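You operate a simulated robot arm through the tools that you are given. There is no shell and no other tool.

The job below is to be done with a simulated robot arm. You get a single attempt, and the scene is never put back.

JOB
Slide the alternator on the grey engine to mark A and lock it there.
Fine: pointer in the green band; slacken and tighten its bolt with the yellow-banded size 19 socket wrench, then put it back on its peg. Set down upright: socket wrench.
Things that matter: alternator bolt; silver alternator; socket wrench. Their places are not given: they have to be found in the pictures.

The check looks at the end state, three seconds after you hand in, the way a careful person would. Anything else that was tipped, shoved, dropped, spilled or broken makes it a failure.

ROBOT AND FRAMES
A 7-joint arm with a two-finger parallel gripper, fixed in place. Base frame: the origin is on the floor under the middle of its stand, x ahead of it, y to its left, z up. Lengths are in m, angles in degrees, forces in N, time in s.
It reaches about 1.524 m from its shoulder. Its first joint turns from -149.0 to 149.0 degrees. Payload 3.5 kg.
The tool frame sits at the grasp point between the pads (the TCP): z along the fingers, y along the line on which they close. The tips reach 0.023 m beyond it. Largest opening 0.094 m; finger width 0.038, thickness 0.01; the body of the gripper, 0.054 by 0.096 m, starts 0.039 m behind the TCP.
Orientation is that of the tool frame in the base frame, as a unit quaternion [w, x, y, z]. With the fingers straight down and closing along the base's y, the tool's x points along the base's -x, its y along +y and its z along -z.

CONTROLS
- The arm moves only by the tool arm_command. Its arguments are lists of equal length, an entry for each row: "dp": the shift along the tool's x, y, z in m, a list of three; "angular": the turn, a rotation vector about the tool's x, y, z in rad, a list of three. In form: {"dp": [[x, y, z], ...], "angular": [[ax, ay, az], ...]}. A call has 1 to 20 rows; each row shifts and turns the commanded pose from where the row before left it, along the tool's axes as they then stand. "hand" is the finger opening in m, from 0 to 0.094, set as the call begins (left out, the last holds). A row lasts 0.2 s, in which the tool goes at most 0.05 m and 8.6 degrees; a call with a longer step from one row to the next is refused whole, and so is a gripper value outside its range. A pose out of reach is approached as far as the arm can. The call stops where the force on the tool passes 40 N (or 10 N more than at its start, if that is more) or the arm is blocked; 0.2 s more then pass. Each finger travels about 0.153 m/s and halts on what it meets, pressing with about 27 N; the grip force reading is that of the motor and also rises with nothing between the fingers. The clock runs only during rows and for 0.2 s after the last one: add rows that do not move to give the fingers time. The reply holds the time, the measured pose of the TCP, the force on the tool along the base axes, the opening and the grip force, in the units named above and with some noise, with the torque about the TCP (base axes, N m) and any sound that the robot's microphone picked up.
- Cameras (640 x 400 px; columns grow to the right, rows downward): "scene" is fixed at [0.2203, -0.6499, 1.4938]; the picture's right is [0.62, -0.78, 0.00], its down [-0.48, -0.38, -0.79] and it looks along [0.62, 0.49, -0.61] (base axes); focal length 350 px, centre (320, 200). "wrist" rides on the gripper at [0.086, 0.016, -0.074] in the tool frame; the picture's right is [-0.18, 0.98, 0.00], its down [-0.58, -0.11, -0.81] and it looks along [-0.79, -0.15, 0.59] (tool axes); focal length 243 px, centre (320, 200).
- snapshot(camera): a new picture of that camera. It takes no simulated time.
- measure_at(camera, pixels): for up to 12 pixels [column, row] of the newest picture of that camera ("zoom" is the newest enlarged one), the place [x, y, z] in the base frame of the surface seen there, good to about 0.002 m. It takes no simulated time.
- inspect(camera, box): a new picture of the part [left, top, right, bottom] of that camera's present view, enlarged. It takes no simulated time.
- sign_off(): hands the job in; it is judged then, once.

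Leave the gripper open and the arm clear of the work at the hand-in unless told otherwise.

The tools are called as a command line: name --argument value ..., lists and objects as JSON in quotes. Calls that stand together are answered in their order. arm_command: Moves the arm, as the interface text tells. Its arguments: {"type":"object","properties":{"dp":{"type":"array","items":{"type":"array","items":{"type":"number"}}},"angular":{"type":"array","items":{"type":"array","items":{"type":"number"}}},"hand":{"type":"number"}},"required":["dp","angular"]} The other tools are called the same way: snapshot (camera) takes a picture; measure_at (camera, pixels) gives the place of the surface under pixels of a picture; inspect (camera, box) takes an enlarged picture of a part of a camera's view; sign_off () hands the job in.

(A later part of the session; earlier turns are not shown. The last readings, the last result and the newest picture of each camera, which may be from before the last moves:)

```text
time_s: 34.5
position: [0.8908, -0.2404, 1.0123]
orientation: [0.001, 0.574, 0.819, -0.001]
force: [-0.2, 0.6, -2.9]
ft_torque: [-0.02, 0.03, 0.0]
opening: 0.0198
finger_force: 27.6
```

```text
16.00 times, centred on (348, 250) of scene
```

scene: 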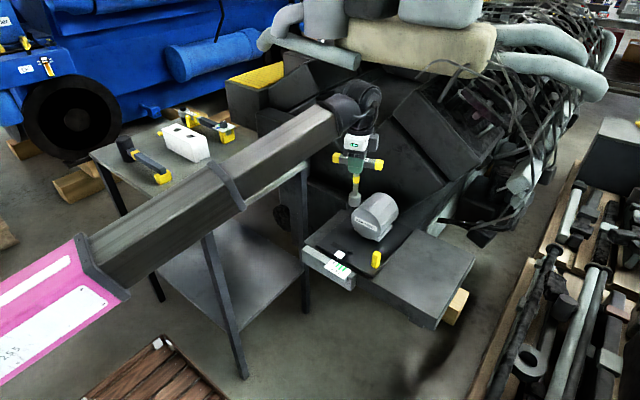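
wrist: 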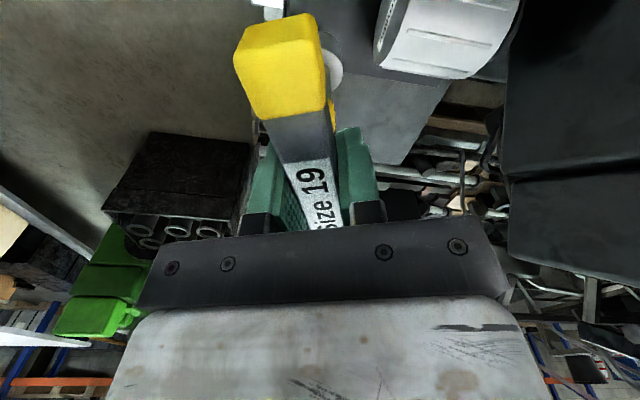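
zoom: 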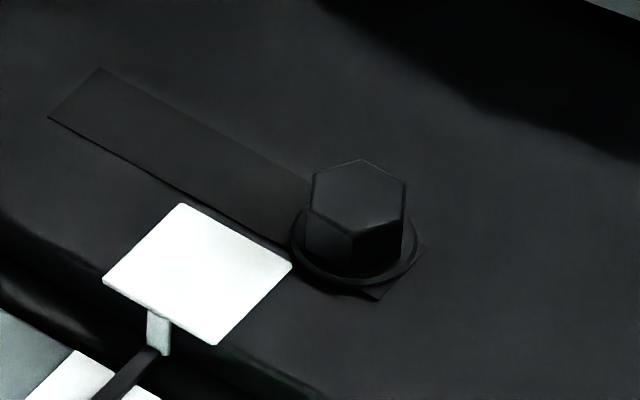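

The socket axis agrees with the TCP position within 2 mm. Now several points on the bolt's top face and the slot corners in the latest zoom, for a better centre.

measure_at --camera "zoom" --pixels '[[358, 197], [340, 197], [376, 197], [358, 180], [358, 212], [345, 185], [371, 185], [345, 208], [371, 208], [362, 164], [400, 186], [398, 214]]'

measure_at --camera "zoom" --pixels '[[318, 180], [316, 204], [352, 228], [100, 70], [50, 117], [378, 297], [425, 250], [355, 258], [296, 250], [414, 240], [350, 280], [185, 205]]'

```text
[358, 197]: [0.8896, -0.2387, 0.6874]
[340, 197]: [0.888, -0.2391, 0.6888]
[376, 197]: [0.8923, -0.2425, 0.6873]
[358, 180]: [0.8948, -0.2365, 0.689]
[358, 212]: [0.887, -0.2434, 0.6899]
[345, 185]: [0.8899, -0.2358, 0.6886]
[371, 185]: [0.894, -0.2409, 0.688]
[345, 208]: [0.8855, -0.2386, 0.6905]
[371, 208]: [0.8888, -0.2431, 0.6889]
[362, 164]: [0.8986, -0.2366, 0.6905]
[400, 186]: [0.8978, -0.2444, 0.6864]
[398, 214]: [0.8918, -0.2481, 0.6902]
```

```text
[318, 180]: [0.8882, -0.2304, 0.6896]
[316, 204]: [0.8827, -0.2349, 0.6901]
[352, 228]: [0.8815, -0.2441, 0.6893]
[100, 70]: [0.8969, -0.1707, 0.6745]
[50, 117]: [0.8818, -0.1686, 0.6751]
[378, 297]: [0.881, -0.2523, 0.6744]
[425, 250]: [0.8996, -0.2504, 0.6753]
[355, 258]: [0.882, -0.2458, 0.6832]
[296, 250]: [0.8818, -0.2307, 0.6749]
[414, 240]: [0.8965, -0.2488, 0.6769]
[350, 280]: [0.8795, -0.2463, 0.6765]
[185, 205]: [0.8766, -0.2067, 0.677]
```

Bolt centre is (0.890, -0.240), top z 0.689, and hex corners at about 30°+60k. I'm within 1 mm. I'll turn +10° (to ψ=-60°), nudge under 1 mm, and lower to z≈0.845, leaving the socket about 1.9 cm above the head.

arm_command --dp '[[0, 0, 0], [0, 0, 0], [0.0007, -0.0005, 0], [0, 0, 0.0186], [0, 0, 0.0186], [0, 0, 0.0186], [0, 0, 0.0186], [0, 0, 0.0186], [0, 0, 0.0186], [0, 0, 0.0186], [0, 0, 0.0186], [0, 0, 0.0186], [0, 0, 0]]' --angular '[[0, 0, -0.088], [0, 0, -0.088], [0, 0, 0], [0, 0, 0], [0, 0, 0], [0, 0, 0], [0, 0, 0], [0, 0, 0], [0, 0, 0], [0, 0, 0], [0, 0, 0], [0, 0, 0], [0, 0, 0]]'

inspect --camera "scene" --box '[320, 200, 400, 270]'

snapshot --camera "wrist"

```text
time_s: 37.3
position: [0.8908, -0.2416, 0.8443]
orientation: [0.001, 0.499, 0.867, -0.001]
force: [0.0, 0.7, -2.4]
ft_torque: [-0.02, -0.02, 0.0]
opening: 0.0199
finger_force: 27.7
```

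```text
5.71 times, centred on (360, 235) of scene
```

zoom: 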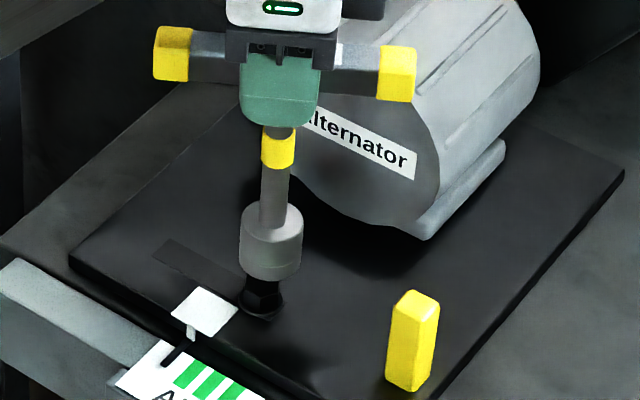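

```text
taken
```

wrist: 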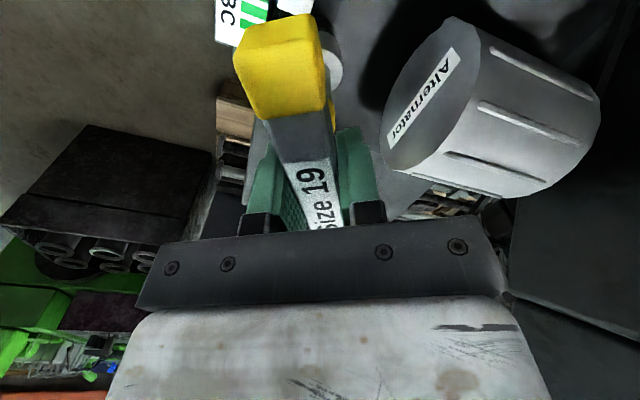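

The socket looks centred over the bolt in the scene view (zoom (268,245) over (262,295)). I'll lower slowly and watch the force.

arm_command --dp '[[0, 0, 0.006], [0, 0, 0.006], [0, 0, 0.002], [0, 0, 0.002], [0, 0, 0.002], [0, 0, 0.002], [0, 0, 0.002], [0, 0, 0]]' --angular '[[0, 0, 0], [0, 0, 0], [0, 0, 0], [0, 0, 0], [0, 0, 0], [0, 0, 0], [0, 0, 0], [0, 0, 0]]'

```text
time_s: 39.1
position: [0.8905, -0.2419, 0.8229]
orientation: [0.001, 0.499, 0.866, -0.002]
force: [0.4, 1.9, -1.7]
ft_torque: [0.3, -0.05, 0.01]
opening: 0.0199
finger_force: 27.0
```

At z=0.823 the socket is already at the head top, with a small sideways push of +1.9 N in y; I'm slightly too far in -y. I'll shift +1.5 mm in y and keep lowering slowly.

arm_command --dp '[[0.0014, 0.0005, 0], [0, 0, 0.002], [0, 0, 0.002], [0, 0, 0.002], [0, 0, 0]]' --angular '[[0, 0, 0], [0, 0, 0], [0, 0, 0], [0, 0, 0], [0, 0, 0]]'

```text
time_s: 40.3
position: [0.8887, -0.2403, 0.8184]
orientation: [0.002, 0.499, 0.867, -0.002]
force: [0.6, 3.4, -1.9]
ft_torque: [0.56, -0.1, -0.02]
opening: 0.02
finger_force: 26.3
```

The sideways push in +y grew to 3.4 N as it went lower, so the bolt is still further toward +y. I'll shift +1.5 mm more without lowering, and read the force.

arm_command --dp '[[0.0013, 0.00075, 0], [0, 0, 0]]' --angular '[[0, 0, 0], [0, 0, 0]]'

inspect --camera "scene" --box '[330, 215, 380, 265]'

```text
time_s: 40.9
position: [0.8909, -0.2394, 0.8166]
orientation: [0.001, 0.5, 0.866, -0.002]
force: [0.4, 1.0, -2.8]
ft_torque: [0.01, 0.05, 0.02]
opening: 0.0202
finger_force: 27.0
```

```text
8.00 times, centred on (355, 240) of scene
```

zoom: 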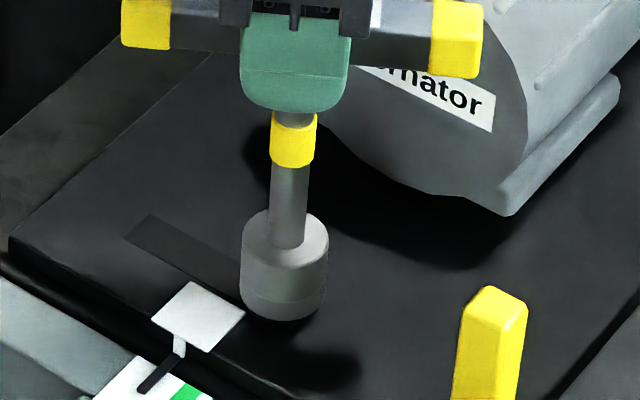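

The sideways force is gone (torque ≈0). The socket is around the head. I'll lower the last few mm until it meets the washer.

arm_command --dp '[[0, 0, 0.0015], [0, 0, 0.0015], [0, 0, 0.0015], [0, 0, 0]]' --angular '[[0, 0, 0], [0, 0, 0], [0, 0, 0], [0, 0, 0]]'

```text
time_s: 41.9
position: [0.89, -0.2394, 0.8145]
orientation: [0.002, 0.499, 0.866, -0.001]
force: [3.1, -2.6, 22.5]
ft_torque: [-0.3, -0.28, 0.03]
opening: 0.0199
finger_force: 26.9
```

Seated: 22 N upward at z=0.8145, just the washer height. I'll back up 1.5 mm to take off the pressure, then start turning counter-clockwise (from above) by 6° to feel the torque.

arm_command --dp '[[0, 0, -0.0015], [0, 0, 0], [0, 0, 0], [0, 0, 0], [0, 0, 0]]' --angular '[[0, 0, 0], [0, 0, -0.035], [0, 0, -0.035], [0, 0, -0.035], [0, 0, 0]]'

```text
time_s: 43.1
position: [0.8903, -0.2392, 0.8139]
orientation: [0.001, 0.454, 0.891, -0.002]
force: [3.2, -1.0, 4.8]
ft_torque: [0.05, -0.34, -0.35]
opening: 0.0198
finger_force: 27.4
```

Turned 6° with -0.35 N·m resistance: engaged. I'll continue counter-clockwise another ~17°, watching torque and sound.

arm_command --dp '[[0, 0, 0], [0, 0, 0], [0, 0, 0], [0, 0, 0], [0, 0, 0], [0, 0, 0], [0, 0, 0]]' --angular '[[0, 0, -0.05], [0, 0, -0.05], [0, 0, -0.05], [0, 0, -0.05], [0, 0, -0.05], [0, 0, -0.05], [0, 0, 0]]'

inspect --camera "scene" --box '[330, 200, 390, 265]'

```text
time_s: 44.7
position: [0.8902, -0.2401, 0.8148]
orientation: [0.001, 0.315, 0.949, -0.002]
force: [-2.0, 1.9, 6.3]
ft_torque: [0.27, 0.3, -0.18]
opening: 0.02
finger_force: 27.0
```

```text
6.15 times, centred on (360, 232) of scene
```

zoom: 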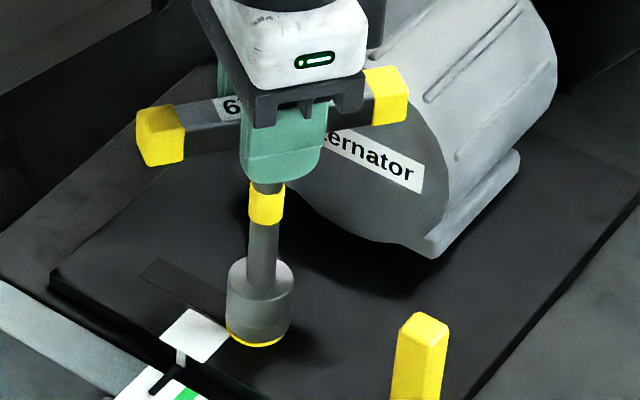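

A yellow ring now shows under the socket at zoom (255,340), and the torque has fallen to -0.18 N·m. I'll look closer at it.

inspect --camera "scene" --box '[335, 240, 365, 262]'

measure_at --camera "zoom" --pixels '[[350, 250], [320, 245], [330, 250]]'

```text
16.00 times, centred on (350, 251) of scene
```

zoom: 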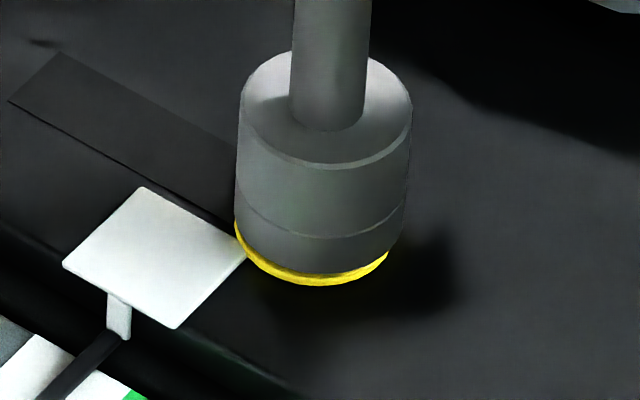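

```text
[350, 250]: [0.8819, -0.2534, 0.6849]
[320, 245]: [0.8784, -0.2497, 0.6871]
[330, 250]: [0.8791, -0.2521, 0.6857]
```

The washer has turned yellow, apparently showing that the bolt is loosening. I'll turn another ~20° counter-clockwise and see if torque or appearance changes.

arm_command --dp '[[0, 0, 0], [0, 0, 0], [0, 0, 0], [0, 0, 0], [0, 0, 0], [0, 0, 0], [0, 0, 0], [0, 0, 0]]' --angular '[[0, 0, -0.05], [0, 0, -0.05], [0, 0, -0.05], [0, 0, -0.05], [0, 0, -0.05], [0, 0, -0.05], [0, 0, -0.05], [0, 0, 0]]'

inspect --camera "scene" --box '[335, 240, 365, 262]'

```text
time_s: 46.5
position: [0.8906, -0.2391, 0.8148]
orientation: [0.001, 0.145, 0.989, -0.002]
force: [-2.0, -2.2, 15.3]
ft_torque: [-0.13, 0.23, -0.02]
opening: 0.0198
finger_force: 27.2
```

```text
16.00 times, centred on (350, 251) of scene
```

zoom: 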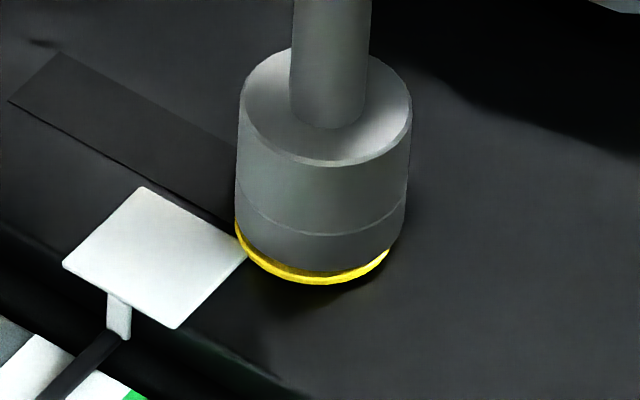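

The torque is now ≈0 at ψ=-17° and the upward push grew, so the bolt has risen and is slack. I'll turn the last 17° to bring the bar parallel to x, easing up 1.5 mm, then read the torque again.

arm_command --dp '[[0, 0, -0.0005], [0, 0, -0.0005], [0, 0, -0.0005], [0, 0, 0], [0, 0, 0], [0, 0, 0], [0, 0, 0]]' --angular '[[0, 0, -0.05], [0, 0, -0.05], [0, 0, -0.05], [0, 0, -0.05], [0, 0, -0.05], [0, 0, -0.042], [0, 0, 0]]'

inspect --camera "scene" --box '[325, 235, 375, 270]'

```text
time_s: 48.1
position: [0.89, -0.239, 0.8152]
orientation: [0.0, -0.001, 1.0, -0.002]
force: [-0.2, 0.3, -3.2]
ft_torque: [0.04, 0.05, -0.03]
opening: 0.02
finger_force: 26.7
```

```text
11.43 times, centred on (350, 252) of scene
```

zoom: 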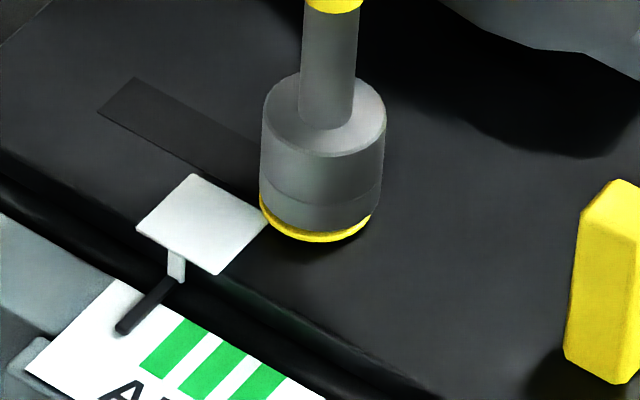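

Torque is zero and only the wrench's weight is felt. Now a precise look at the pointer tip and the A/B/C bands.

inspect --camera "scene" --box '[325, 250, 360, 275]'

measure_at --camera "zoom" --pixels '[[150, 180], [210, 120], [245, 215], [280, 235], [300, 255], [330, 270], [230, 240], [190, 150], [310, 235], [360, 270], [280, 285], [340, 310]]'

```text
16.00 times, centred on (342, 262) of scene
```

zoom: 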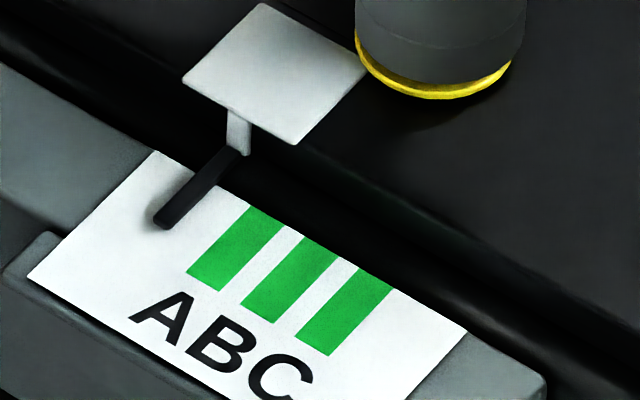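

```text
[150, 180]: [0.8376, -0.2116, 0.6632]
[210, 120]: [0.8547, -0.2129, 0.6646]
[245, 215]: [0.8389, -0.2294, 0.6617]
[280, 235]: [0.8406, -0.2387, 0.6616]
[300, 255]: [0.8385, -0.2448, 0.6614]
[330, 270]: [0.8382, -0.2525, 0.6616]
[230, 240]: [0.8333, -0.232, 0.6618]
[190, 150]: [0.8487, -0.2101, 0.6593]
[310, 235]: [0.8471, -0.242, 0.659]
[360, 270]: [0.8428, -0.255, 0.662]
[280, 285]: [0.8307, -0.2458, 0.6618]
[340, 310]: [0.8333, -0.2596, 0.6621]
```

Pointer needle tip at zoom (165,222), left of band A (from ~(216,238) to (249,258)). I'll measure needle points and the edges of band A, to find the needed travel in y.

measure_at --camera "zoom" --pixels '[[172, 213], [190, 196], [205, 182], [220, 168], [217, 238], [232, 222], [203, 254], [250, 258], [264, 242], [236, 273], [233, 248], [218, 264]]'

measure_at --camera "zoom" --pixels '[[165, 220], [180, 207], [198, 190], [213, 175], [240, 205], [192, 270], [226, 284], [275, 228], [272, 270], [305, 289], [288, 280], [100, 240]]'

```text
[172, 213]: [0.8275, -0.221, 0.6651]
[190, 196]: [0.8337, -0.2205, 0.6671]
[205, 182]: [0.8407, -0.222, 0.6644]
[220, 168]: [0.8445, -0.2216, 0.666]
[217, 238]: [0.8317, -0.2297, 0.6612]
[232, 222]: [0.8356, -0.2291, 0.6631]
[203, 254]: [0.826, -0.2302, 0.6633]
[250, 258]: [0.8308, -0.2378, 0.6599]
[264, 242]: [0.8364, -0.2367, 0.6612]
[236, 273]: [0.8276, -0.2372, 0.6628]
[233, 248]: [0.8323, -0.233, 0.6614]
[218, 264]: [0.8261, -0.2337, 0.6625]
```

```text
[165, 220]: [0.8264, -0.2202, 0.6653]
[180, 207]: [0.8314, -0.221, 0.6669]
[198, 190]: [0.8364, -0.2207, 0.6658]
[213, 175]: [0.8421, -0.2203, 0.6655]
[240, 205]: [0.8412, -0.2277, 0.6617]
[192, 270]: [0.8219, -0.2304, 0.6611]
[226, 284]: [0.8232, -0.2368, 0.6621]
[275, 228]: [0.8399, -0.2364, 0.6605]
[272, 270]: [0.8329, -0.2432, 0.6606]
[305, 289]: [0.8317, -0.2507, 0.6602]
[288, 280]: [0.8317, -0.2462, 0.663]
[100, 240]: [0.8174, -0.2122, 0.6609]
```

Needle at y≈-0.2209; band A runs from -0.2296 to -0.2370, centre -0.2333. So the plate must go about 12.4 mm in -y. The bolt stays put, so I'll leave the wrench seated on it (socket resting on the washer), with the bar along x. First lower 1 mm and open the hand.

arm_command --dp '[[0, 0, 0.001], [0, 0, 0], [0, 0, 0], [0, 0, 0], [0, 0, 0]]' --angular '[[0, 0, 0], [0, 0, 0], [0, 0, 0], [0, 0, 0], [0, 0, 0]]'

inspect --camera "scene" --box '[360, 240, 395, 275]'

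```text
time_s: 49.3
position: [0.8903, -0.2383, 0.8149]
orientation: [0.001, 0.0, 1.0, -0.002]
force: [3.6, -1.4, 4.8]
ft_torque: [-0.15, -0.33, -0.03]
opening: 0.0201
finger_force: 27.1
```

```text
11.43 times, centred on (378, 258) of scene
```

zoom: 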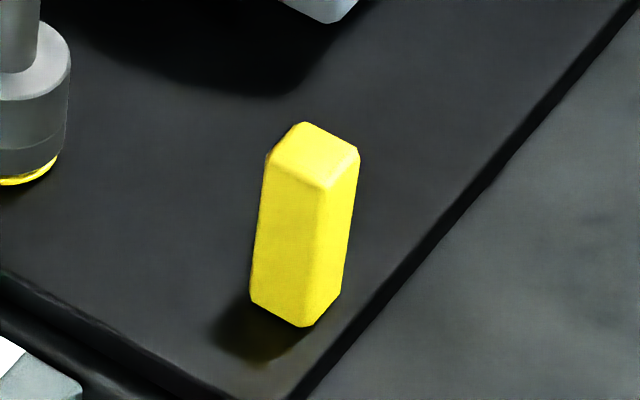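

Seated with light contact (about 8 N support). I'll measure the yellow post's faces and open the hand.

measure_at --camera "zoom" --pixels '[[312, 155], [305, 128], [355, 155], [322, 183], [272, 155], [290, 230], [340, 230], [318, 240], [258, 290], [305, 320], [338, 290], [280, 260]]'

arm_command --dp '[[0, 0, 0], [0, 0, 0], [0, 0, 0], [0, 0, 0], [0, 0, 0]]' --angular '[[0, 0, 0], [0, 0, 0], [0, 0, 0], [0, 0, 0], [0, 0, 0]]' --hand 0.094

inspect --camera "scene" --box '[320, 200, 400, 270]'

```text
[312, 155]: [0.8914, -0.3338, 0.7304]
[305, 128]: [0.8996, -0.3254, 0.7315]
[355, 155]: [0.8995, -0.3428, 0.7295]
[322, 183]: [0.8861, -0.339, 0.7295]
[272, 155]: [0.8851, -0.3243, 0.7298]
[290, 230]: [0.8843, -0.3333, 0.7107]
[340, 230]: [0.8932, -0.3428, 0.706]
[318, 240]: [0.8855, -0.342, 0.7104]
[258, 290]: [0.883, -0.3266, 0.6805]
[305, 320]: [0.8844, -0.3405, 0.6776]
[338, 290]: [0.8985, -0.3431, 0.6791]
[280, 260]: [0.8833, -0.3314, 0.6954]
```

```text
time_s: 50.5
position: [0.889, -0.2384, 0.8147]
orientation: [-0.001, -0.001, 1.0, -0.002]
force: [-0.6, -0.5, -0.3]
ft_torque: [-0.03, 0.03, -0.01]
opening: 0.0941
finger_force: 0.1
```

```text
5.71 times, centred on (360, 235) of scene
```

zoom: 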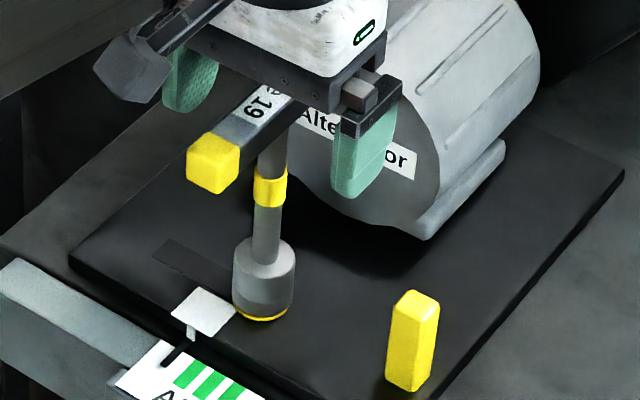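

The wrench stands upright on the bolt by itself. The post is ~18 mm square, centred (0.8915, -0.334), top z 0.730. I'll rise straight up 0.12 m slowly.

arm_command --dp '[[0, 0, -0.005], [0, 0, -0.01], [0, 0, -0.015], [0, 0, -0.015], [0, 0, -0.015], [0, 0, -0.02], [0, 0, -0.02], [0, 0, -0.02], [0, 0, 0]]' --angular '[[0, 0, 0], [0, 0, 0], [0, 0, 0], [0, 0, 0], [0, 0, 0], [0, 0, 0], [0, 0, 0], [0, 0, 0], [0, 0, 0]]'

snapshot --camera "scene"

snapshot --camera "wrist"

```text
time_s: 52.5
position: [0.8899, -0.2374, 0.9344]
orientation: [-0.001, 0.0, 1.0, -0.001]
force: [-0.4, 0.1, 0.8]
ft_torque: [0.02, 0.01, 0.03]
opening: 0.0938
finger_force: 0.0
```

```text
taken
```

scene: 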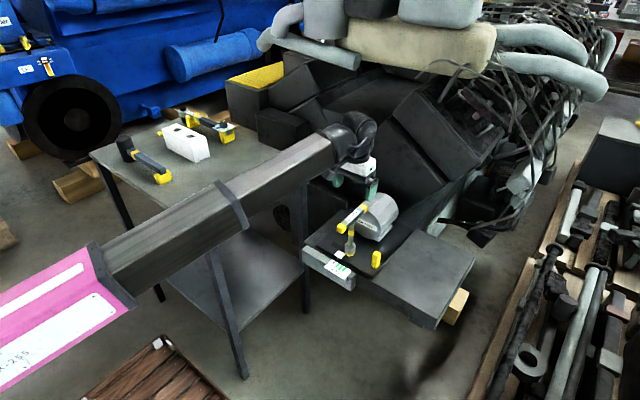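

```text
taken
```

wrist: 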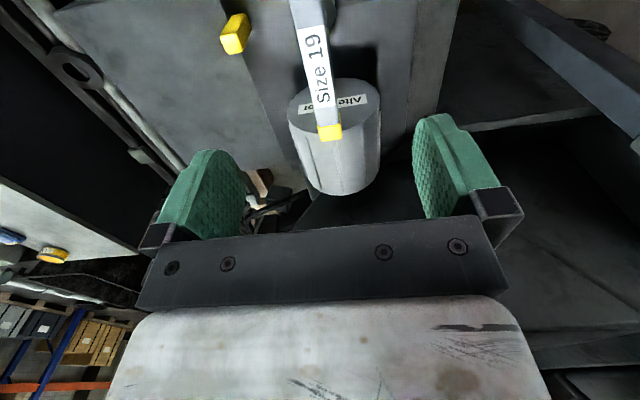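

All clear; wrench upright. Move 0.097 m in -y to over the post with the hand at 0.06, then lower to z≈0.712 in steps.

arm_command --dp '[[-0.0003, -0.0193, 0], [-0.0003, -0.0193, 0], [-0.0003, -0.0193, 0], [-0.0003, -0.0193, 0], [-0.0003, -0.0193, 0], [0, 0, 0.02], [0, 0, 0.02], [0, 0, 0.02], [0, 0, 0.02], [0, 0, 0.02], [0, 0, 0.02], [0, 0, 0]]' --angular '[[0, 0, 0], [0, 0, 0], [0, 0, 0], [0, 0, 0], [0, 0, 0], [0, 0, 0], [0, 0, 0], [0, 0, 0], [0, 0, 0], [0, 0, 0], [0, 0, 0], [0, 0, 0]]' --hand 0.06

snapshot --camera "wrist"

snapshot --camera "scene"

```text
time_s: 55.1
position: [0.8913, -0.3354, 0.8161]
orientation: [0.0, 0.0, 1.0, -0.002]
force: [-0.5, 0.5, 0.4]
ft_torque: [-0.02, -0.02, -0.02]
opening: 0.06
finger_force: 0.0
```

```text
taken
```

wrist: 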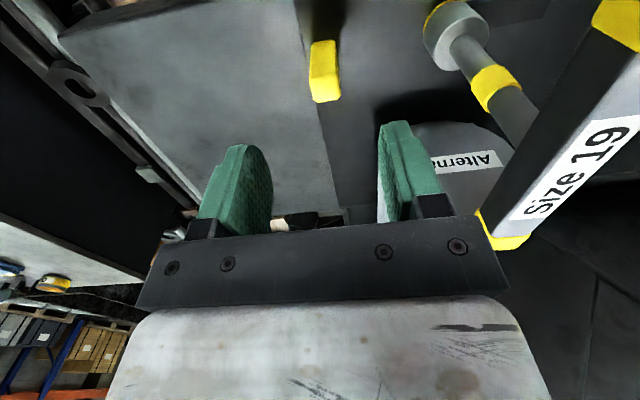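

```text
taken
```

scene: 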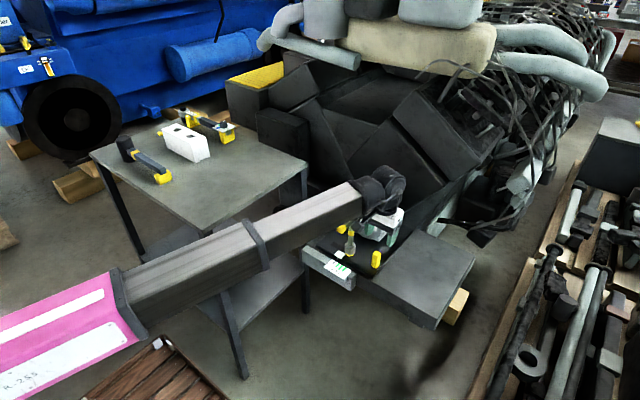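

The fingers are centred over the post (wrist picture: post at (325,70)). Before lowering further I'll check how low the forearm passes near the wrench bar.

measure_at --camera "scene" --pixels '[[340, 205], [340, 222], [320, 230], [300, 242], [280, 255], [250, 270], [200, 300], [150, 330], [350, 188], [270, 222], [120, 300], [365, 225]]'

inspect --camera "scene" --box '[310, 160, 430, 280]'

```text
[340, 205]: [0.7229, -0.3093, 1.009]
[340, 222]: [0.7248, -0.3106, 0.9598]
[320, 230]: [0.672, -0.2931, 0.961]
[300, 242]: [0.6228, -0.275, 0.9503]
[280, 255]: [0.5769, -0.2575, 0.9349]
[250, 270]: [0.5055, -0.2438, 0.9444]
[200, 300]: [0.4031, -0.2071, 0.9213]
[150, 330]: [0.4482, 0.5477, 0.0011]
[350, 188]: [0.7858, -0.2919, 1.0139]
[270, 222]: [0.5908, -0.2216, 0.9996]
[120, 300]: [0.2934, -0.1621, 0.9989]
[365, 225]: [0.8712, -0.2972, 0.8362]
```

```text
3.33 times, centred on (370, 220) of scene
```

zoom: 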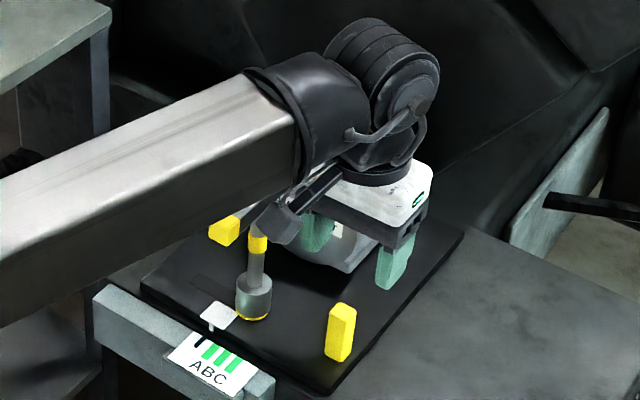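

The forearm's underside is ≈0.95 now; after lowering 0.094 m it would be about 0.87, still above the bar's top (0.826). I'll lower to z≈0.722, which gives enough finger overlap with the post.

arm_command --dp '[[0, 0, 0.016], [0, 0, 0.016], [0, 0, 0.016], [0, 0, 0.016], [0, 0, 0.015], [0, 0, 0.015], [0, 0, 0]]' --angular '[[0, 0, 0], [0, 0, 0], [0, 0, 0], [0, 0, 0], [0, 0, 0], [0, 0, 0], [0, 0, 0]]'

inspect --camera "scene" --box '[310, 190, 410, 280]'

snapshot --camera "wrist"

```text
time_s: 56.7
position: [0.8907, -0.3373, 0.7211]
orientation: [0.001, 0.001, 1.0, -0.002]
force: [-0.6, -0.4, -0.7]
ft_torque: [0.01, 0.01, 0.0]
opening: 0.0599
finger_force: 0.1
```

```text
4.44 times, centred on (360, 235) of scene
```

zoom: 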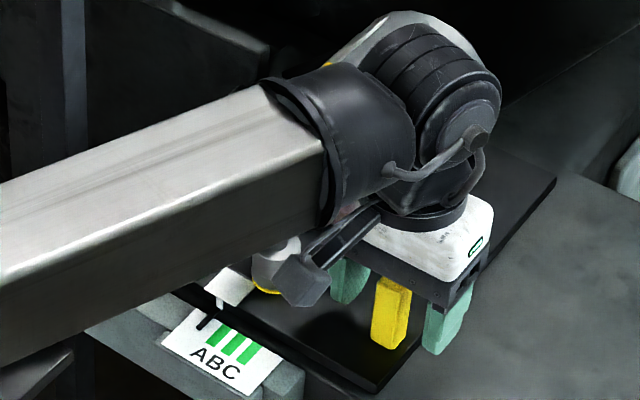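

```text
taken
```

wrist: 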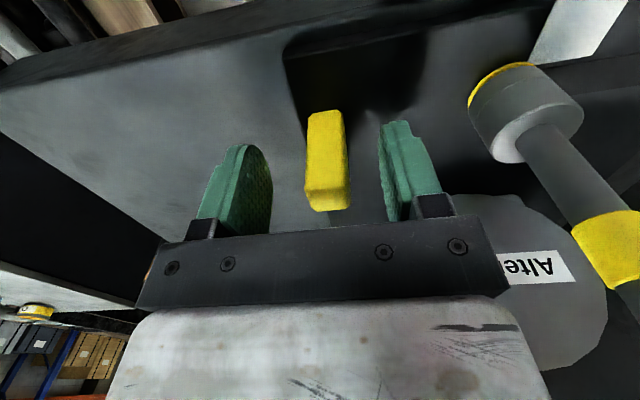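

The wrench is still upright and the post sits between the fingers. I'll close on the post.

arm_command --dp '[[0, 0, 0], [0, 0, 0], [0, 0, 0], [0, 0, 0]]' --angular '[[0, 0, 0], [0, 0, 0], [0, 0, 0], [0, 0, 0]]' --hand 0.0

inspect --camera "scene" --box '[325, 250, 360, 275]'

```text
time_s: 57.7
position: [0.8904, -0.3354, 0.7209]
orientation: [-0.001, 0.0, 1.0, -0.001]
force: [-0.8, 4.7, -2.5]
ft_torque: [1.07, 0.06, 0.12]
opening: 0.0196
finger_force: 45.2
```

```text
16.00 times, centred on (342, 262) of scene
```

zoom: 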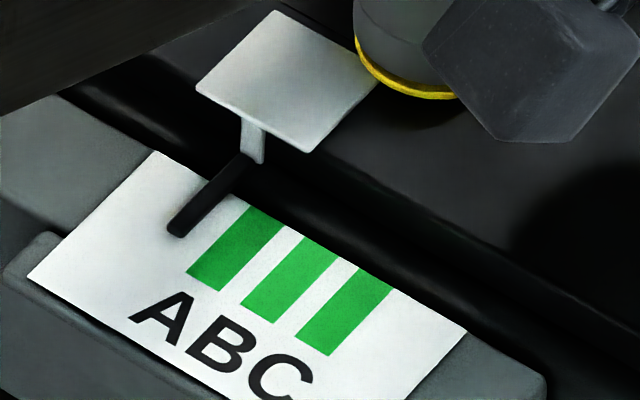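

The plate moved a bit as the fingers centred: needle tip now at (180,230). So the bolt is slack. Measure the needle again.

measure_at --camera "zoom" --pixels '[[182, 225], [190, 217], [200, 206], [210, 196], [220, 186], [230, 176], [185, 222], [205, 201], [215, 191], [225, 181]]'

```text
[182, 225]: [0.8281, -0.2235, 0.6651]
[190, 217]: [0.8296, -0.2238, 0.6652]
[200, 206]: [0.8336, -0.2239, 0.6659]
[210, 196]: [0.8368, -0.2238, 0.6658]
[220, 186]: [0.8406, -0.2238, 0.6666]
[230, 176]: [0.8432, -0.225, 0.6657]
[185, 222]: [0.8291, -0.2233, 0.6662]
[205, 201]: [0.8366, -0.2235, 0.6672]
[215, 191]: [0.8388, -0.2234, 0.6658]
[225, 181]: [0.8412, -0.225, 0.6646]
```

Needle at y≈-0.2239; 9.4 mm remain. I'll move -y by 8 mm in small steps and look again.

arm_command --dp '[[0, -0.002, 0], [0, -0.002, 0], [0, -0.002, 0], [0, -0.002, 0], [0, 0, 0], [0, 0, 0]]' --angular '[[0, 0, 0], [0, 0, 0], [0, 0, 0], [0, 0, 0], [0, 0, 0], [0, 0, 0]]'

inspect --camera "scene" --box '[325, 250, 360, 275]'

measure_at --camera "zoom" --pixels '[[210, 243], [220, 233], [230, 222], [240, 212], [250, 201], [225, 228], [235, 217], [245, 206]]'

```text
time_s: 59.1
position: [0.8911, -0.3437, 0.7211]
orientation: [-0.002, 0.0, 1.0, -0.002]
force: [-14.4, 2.9, -17.7]
ft_torque: [0.98, -0.84, 0.21]
opening: 0.0199
finger_force: 44.8
```

```text
16.00 times, centred on (342, 262) of scene
```

zoom: 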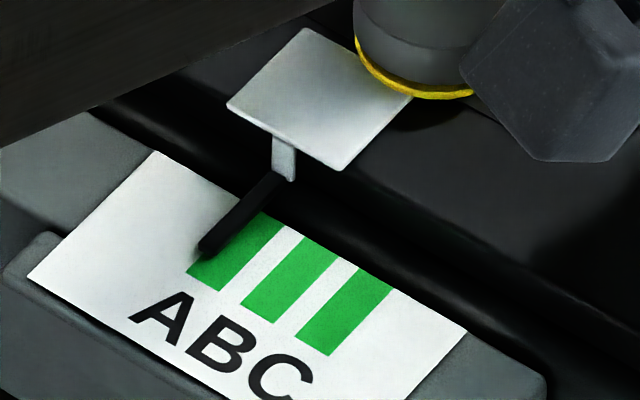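

```text
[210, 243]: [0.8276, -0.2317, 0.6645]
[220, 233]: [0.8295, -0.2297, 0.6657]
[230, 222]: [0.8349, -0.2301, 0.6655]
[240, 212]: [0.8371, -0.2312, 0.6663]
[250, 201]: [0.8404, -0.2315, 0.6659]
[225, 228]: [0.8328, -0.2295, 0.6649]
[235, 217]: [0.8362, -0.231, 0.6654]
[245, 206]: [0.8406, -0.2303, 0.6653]
```

Needle y≈-0.2306; about 2.7 mm more to the band's centre (-0.2333). Moving on in small steps.

arm_command --dp '[[0, -0.0014, 0], [0, -0.0014, 0], [0, 0, 0], [0, 0, 0]]' --angular '[[0, 0, 0], [0, 0, 0], [0, 0, 0], [0, 0, 0]]'

inspect --camera "scene" --box '[325, 250, 360, 275]'

measure_at --camera "zoom" --pixels '[[222, 248], [230, 239], [240, 228], [250, 217], [260, 207], [235, 234], [245, 223], [255, 212]]'

snapshot --camera "wrist"

```text
time_s: 60.1
position: [0.8902, -0.3474, 0.7211]
orientation: [-0.001, 0.0, 1.0, -0.001]
force: [-16.3, 4.1, -17.2]
ft_torque: [0.87, 0.4, 0.16]
opening: 0.02
finger_force: 44.6
```

```text
16.00 times, centred on (342, 262) of scene
```

zoom: 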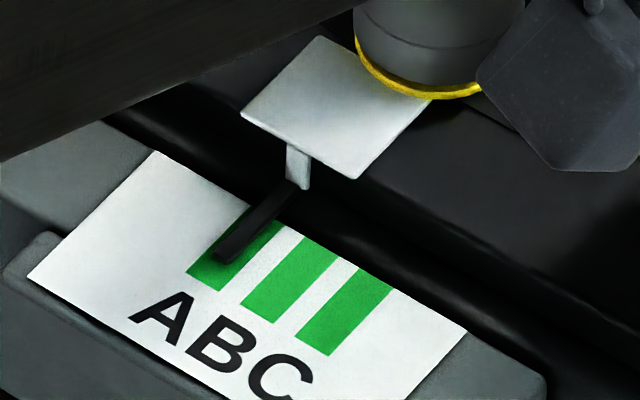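

```text
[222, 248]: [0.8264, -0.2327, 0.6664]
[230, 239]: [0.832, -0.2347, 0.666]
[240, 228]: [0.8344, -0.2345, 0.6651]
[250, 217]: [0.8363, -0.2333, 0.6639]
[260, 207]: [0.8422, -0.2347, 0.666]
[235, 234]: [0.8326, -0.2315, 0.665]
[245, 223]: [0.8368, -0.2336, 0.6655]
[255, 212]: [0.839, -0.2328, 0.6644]
```

```text
taken
```

wrist: 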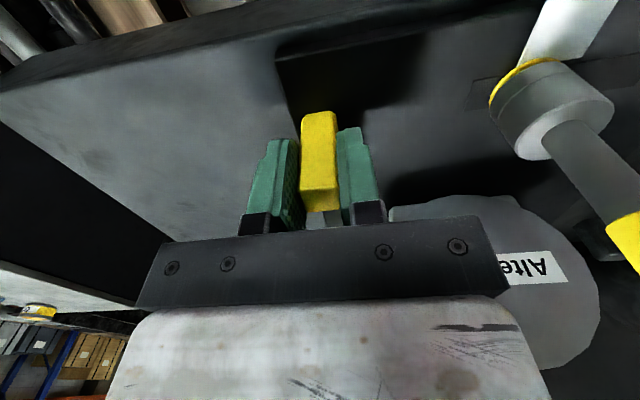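

The needle's average is y≈-0.2335, the middle of band A (-0.2333). Now open the hand to 0.06 and check the pointer stays.

arm_command --dp '[[0, 0, 0], [0, 0, 0], [0, 0, 0], [0, 0, 0]]' --angular '[[0, 0, 0], [0, 0, 0], [0, 0, 0], [0, 0, 0]]' --hand 0.06

inspect --camera "scene" --box '[325, 250, 360, 275]'

measure_at --camera "zoom" --pixels '[[222, 248], [230, 239], [240, 228], [250, 217], [260, 207], [235, 234], [245, 223], [255, 212]]'

```text
time_s: 61.1
position: [0.8906, -0.3467, 0.7212]
orientation: [0.0, 0.0, 1.0, -0.002]
force: [0.6, 0.5, 0.1]
ft_torque: [0.0, 0.03, 0.01]
opening: 0.0603
finger_force: 0.0
```

```text
16.00 times, centred on (342, 262) of scene
```

zoom: 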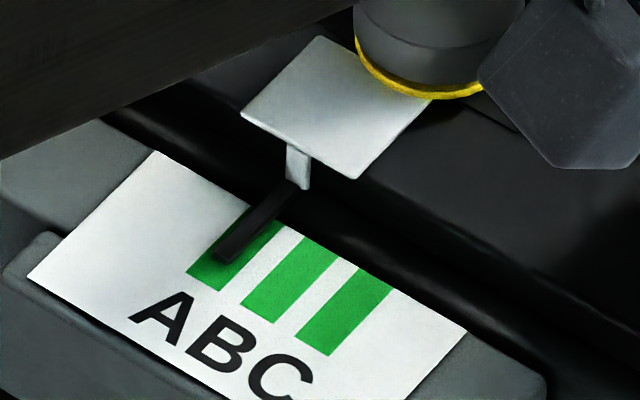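

```text
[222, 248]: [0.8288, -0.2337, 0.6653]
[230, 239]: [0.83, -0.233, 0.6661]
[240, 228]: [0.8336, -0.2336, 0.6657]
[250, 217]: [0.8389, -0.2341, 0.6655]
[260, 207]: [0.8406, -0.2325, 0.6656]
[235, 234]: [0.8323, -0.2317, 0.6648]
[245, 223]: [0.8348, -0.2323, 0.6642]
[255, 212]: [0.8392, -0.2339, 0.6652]
```

The pointer stayed at y≈-0.233, in band A. Now rise straight up 0.214 m, reversing my path down.

arm_command --dp '[[0, 0, -0.01], [0, 0, -0.018], [0, 0, -0.02], [0, 0, -0.02], [0, 0, -0.02], [0, 0, -0.02], [0, 0, -0.02], [0, 0, -0.02], [0, 0, -0.02], [0, 0, -0.02], [0, 0, -0.02], [0, 0, -0.006], [0, 0, 0]]' --angular '[[0, 0, 0], [0, 0, 0], [0, 0, 0], [0, 0, 0], [0, 0, 0], [0, 0, 0], [0, 0, 0], [0, 0, 0], [0, 0, 0], [0, 0, 0], [0, 0, 0], [0, 0, 0], [0, 0, 0]]'

snapshot --camera "scene"

snapshot --camera "wrist"

```text
time_s: 63.9
position: [0.8911, -0.3463, 0.9358]
orientation: [0.0, 0.0, 1.0, -0.003]
force: [-0.8, 0.0, -0.7]
ft_torque: [0.0, -0.01, 0.0]
opening: 0.06
finger_force: 0.1
```

```text
taken
```

scene: 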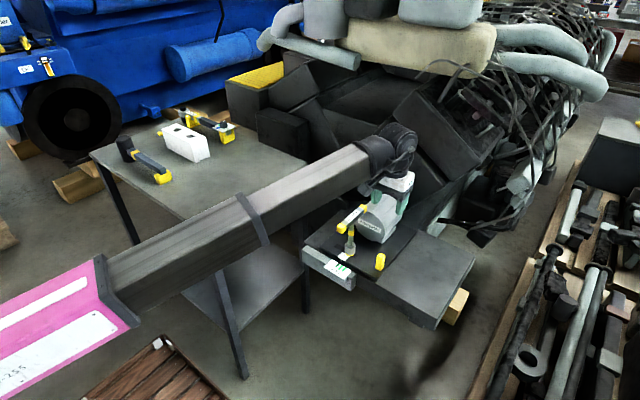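

```text
taken
```

wrist: 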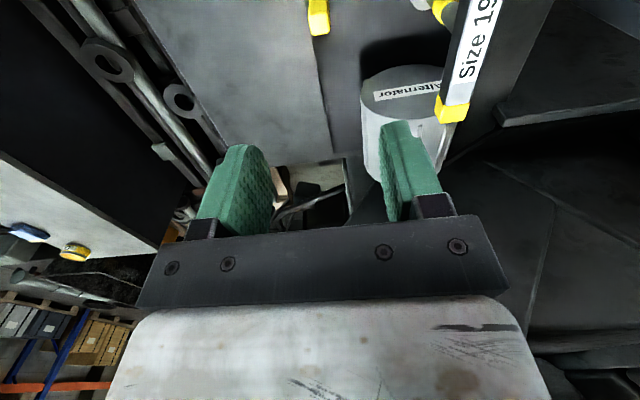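

The wrench is still upright on the bolt. I'll move +0.107 m in y to over its bar, with the hand fully open, then look.

arm_command --dp '[[0.00025, 0.0179, 0], [0.00025, 0.0179, 0], [0.00025, 0.0179, 0], [0.00025, 0.0179, 0], [0.00025, 0.0179, 0], [0.00025, 0.0179, 0], [0, 0, 0]]' --angular '[[0, 0, 0], [0, 0, 0], [0, 0, 0], [0, 0, 0], [0, 0, 0], [0, 0, 0], [0, 0, 0]]' --hand 0.094

snapshot --camera "wrist"

measure_at --camera "wrist" --pixels '[[300, 30], [322, 30], [308, 80], [328, 80], [318, 100], [312, 115], [330, 125], [322, 135], [343, 133], [310, 60], [305, 15], [325, 15]]'

```text
time_s: 65.5
position: [0.8908, -0.2364, 0.9319]
orientation: [0.0, 0.001, 1.0, -0.002]
force: [0.5, 0.2, 0.3]
ft_torque: [0.02, 0.02, -0.01]
opening: 0.0939
finger_force: 0.0
```

```text
taken
```

wrist: 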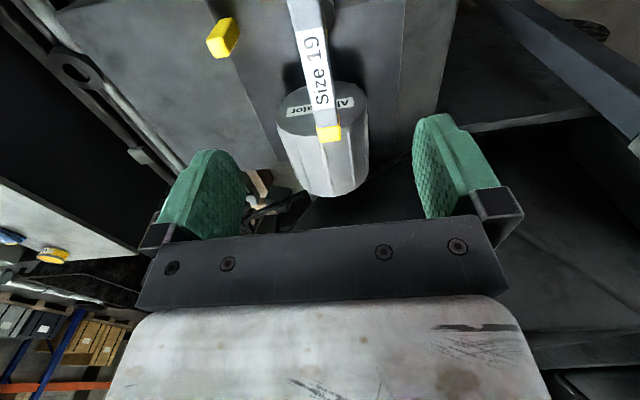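

```text
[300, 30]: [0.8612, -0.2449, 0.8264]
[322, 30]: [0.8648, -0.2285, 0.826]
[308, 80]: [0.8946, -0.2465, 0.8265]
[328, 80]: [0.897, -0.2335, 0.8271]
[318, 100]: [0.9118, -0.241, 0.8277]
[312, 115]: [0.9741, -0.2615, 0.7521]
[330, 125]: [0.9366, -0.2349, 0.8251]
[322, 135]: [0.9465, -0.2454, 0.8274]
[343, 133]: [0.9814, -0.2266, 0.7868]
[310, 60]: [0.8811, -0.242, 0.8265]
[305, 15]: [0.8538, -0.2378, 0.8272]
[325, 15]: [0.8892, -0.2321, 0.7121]
```

Bar top at z≈0.827, y from about -0.248 to -0.229: right between the fingers. Lower 0.119 m to the grip height.

arm_command --dp '[[0, 0, 0.02], [0, 0, 0.02], [0, 0, 0.02], [0, 0, 0.02], [0, 0, 0.015], [0, 0, 0.012], [0, 0, 0.012], [0, 0, 0]]' --angular '[[0, 0, 0], [0, 0, 0], [0, 0, 0], [0, 0, 0], [0, 0, 0], [0, 0, 0], [0, 0, 0], [0, 0, 0]]'

snapshot --camera "wrist"

```text
time_s: 67.3
position: [0.8911, -0.2401, 0.8146]
orientation: [0.0, 0.0, 1.0, -0.001]
force: [0.2, 0.4, -0.2]
ft_torque: [0.0, -0.02, 0.01]
opening: 0.094
finger_force: 0.0
```

```text
taken
```

wrist: 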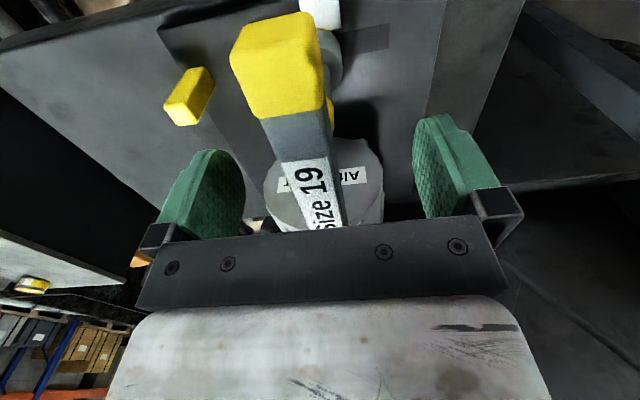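

In place around the bar, no contact. Close the hand on it.

arm_command --dp '[[0, 0, 0], [0, 0, 0], [0, 0, 0], [0, 0, 0], [0, 0, 0]]' --angular '[[0, 0, 0], [0, 0, 0], [0, 0, 0], [0, 0, 0], [0, 0, 0]]' --hand 0.0

inspect --camera "scene" --box '[325, 240, 370, 275]'

```text
time_s: 68.5
position: [0.8909, -0.2385, 0.8147]
orientation: [-0.001, 0.0, 1.0, -0.001]
force: [0.6, -0.6, 0.7]
ft_torque: [-0.01, -0.08, 0.01]
opening: 0.0196
finger_force: 26.5
```

```text
11.43 times, centred on (348, 258) of scene
```

zoom: 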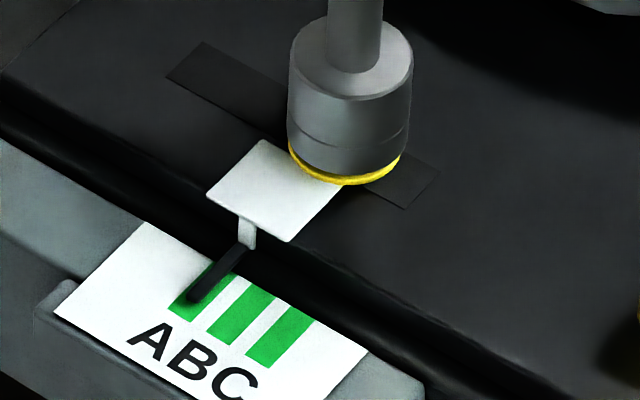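

Pointer in band A, washer yellow (slack). Now tighten: turn clockwise (from above) about 40° first, watching torque.

arm_command --dp '[[0, 0, 0], [0, 0, 0], [0, 0, 0], [0, 0, 0], [0, 0, 0], [0, 0, 0], [0, 0, 0], [0, 0, 0], [0, 0, 0], [0, 0, 0], [0, 0, 0], [0, 0, 0], [0, 0, 0], [0, 0, 0], [0, 0, 0]]' --angular '[[0, 0, 0.05], [0, 0, 0.05], [0, 0, 0.05], [0, 0, 0.05], [0, 0, 0.05], [0, 0, 0.05], [0, 0, 0.05], [0, 0, 0.05], [0, 0, 0.05], [0, 0, 0.05], [0, 0, 0.05], [0, 0, 0.05], [0, 0, 0.05], [0, 0, 0.05], [0, 0, 0]]'

inspect --camera "scene" --box '[325, 240, 370, 275]'

```text
time_s: 71.7
position: [0.8887, -0.2378, 0.8167]
orientation: [0.001, 0.342, 0.94, 0.0]
force: [-0.6, 0.1, -0.7]
ft_torque: [-0.01, 0.02, 0.3]
opening: 0.0198
finger_force: 27.4
```

```text
11.43 times, centred on (348, 258) of scene
```

zoom: 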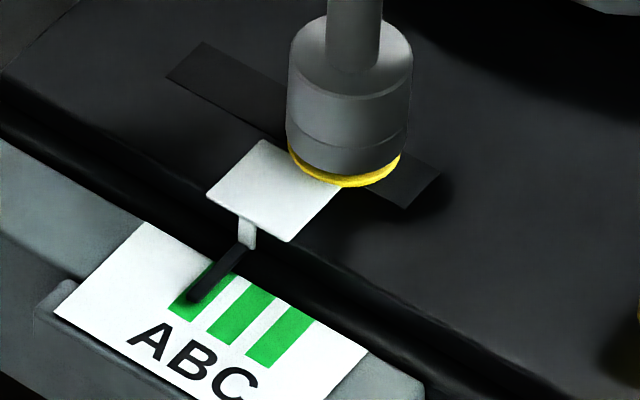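

At ψ=-40° the torque rose to 0.30 N·m; washer still yellow. Continue 15° clockwise.

arm_command --dp '[[0, 0, 0], [0, 0, 0], [0, 0, 0], [0, 0, 0], [0, 0, 0], [0, 0, 0], [0, 0, 0]]' --angular '[[0, 0, 0.044], [0, 0, 0.044], [0, 0, 0.044], [0, 0, 0.044], [0, 0, 0.044], [0, 0, 0.044], [0, 0, 0]]'

inspect --camera "scene" --box '[325, 240, 370, 275]'

```text
time_s: 73.3
position: [0.8906, -0.2396, 0.8154]
orientation: [0.002, 0.463, 0.886, -0.001]
force: [0.3, -0.4, 0.3]
ft_torque: [0.04, 0.02, 0.43]
opening: 0.0198
finger_force: 27.2
```

```text
11.43 times, centred on (348, 258) of scene
```

zoom: 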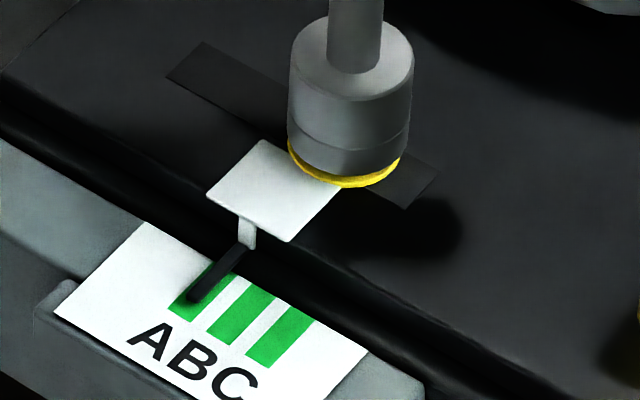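

Torque 0.43 N·m at ψ=-55°. Continue another 10° clockwise in small steps.

arm_command --dp '[[0, 0, 0], [0, 0, 0], [0, 0, 0], [0, 0, 0], [0, 0, 0], [0, 0, 0]]' --angular '[[0, 0, 0.035], [0, 0, 0.035], [0, 0, 0.035], [0, 0, 0.035], [0, 0, 0.035], [0, 0, 0]]'

inspect --camera "scene" --box '[325, 240, 370, 275]'

```text
time_s: 74.7
position: [0.8906, -0.2383, 0.8178]
orientation: [0.001, 0.539, 0.843, -0.002]
force: [-0.5, 1.0, -0.3]
ft_torque: [0.02, -0.02, 0.57]
opening: 0.0201
finger_force: 27.0
```

```text
11.43 times, centred on (348, 258) of scene
```

zoom: 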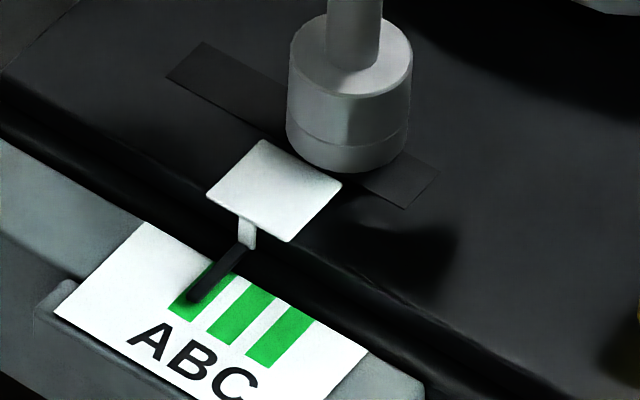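

The washer's yellow is gone again (tight state), torque 0.57 N·m. I'll go a few degrees more for a firm lock, watching the torque.

arm_command --dp '[[0, 0, 0], [0, 0, 0], [0, 0, 0], [0, 0, 0]]' --angular '[[0, 0, 0.03], [0, 0, 0.03], [0, 0, 0.03], [0, 0, 0]]'

inspect --camera "scene" --box '[325, 240, 370, 275]'

```text
time_s: 75.7
position: [0.891, -0.2395, 0.8156]
orientation: [0.001, 0.576, 0.817, -0.002]
force: [-0.8, -0.5, -0.2]
ft_torque: [0.0, 0.0, 0.76]
opening: 0.02
finger_force: 27.5
```

```text
11.43 times, centred on (348, 258) of scene
```

zoom: 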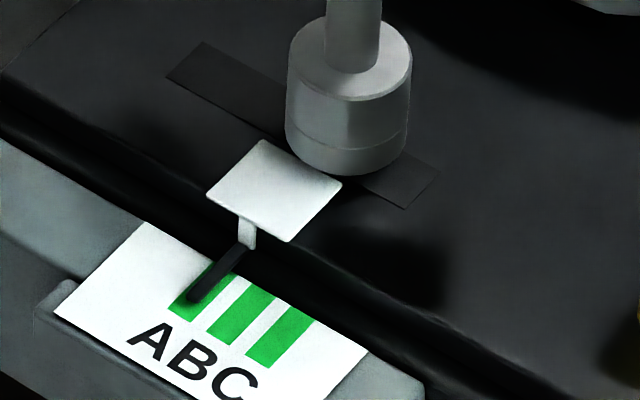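

Torque 0.76 N·m at ψ=-70°, needle unchanged. One more 4° for a firm set.

arm_command --dp '[[0, 0, 0], [0, 0, 0], [0, 0, 0]]' --angular '[[0, 0, 0.035], [0, 0, 0.035], [0, 0, 0]]'

inspect --camera "scene" --box '[325, 195, 400, 275]'

```text
time_s: 76.5
position: [0.8905, -0.2381, 0.817]
orientation: [0.001, 0.604, 0.797, -0.001]
force: [-0.2, -0.7, 0.2]
ft_torque: [0.01, -0.03, 0.86]
opening: 0.0199
finger_force: 27.1
```

```text
5.00 times, centred on (362, 235) of scene
```

zoom: 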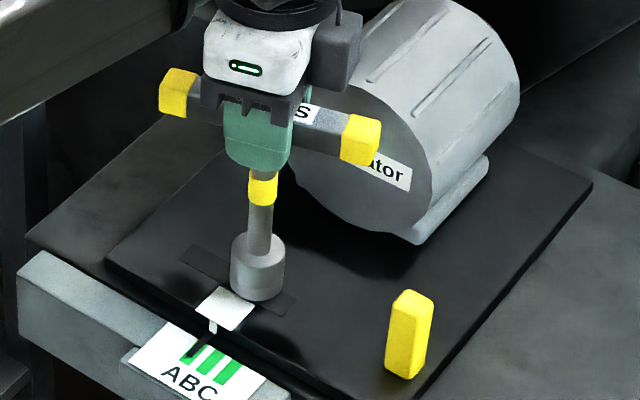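

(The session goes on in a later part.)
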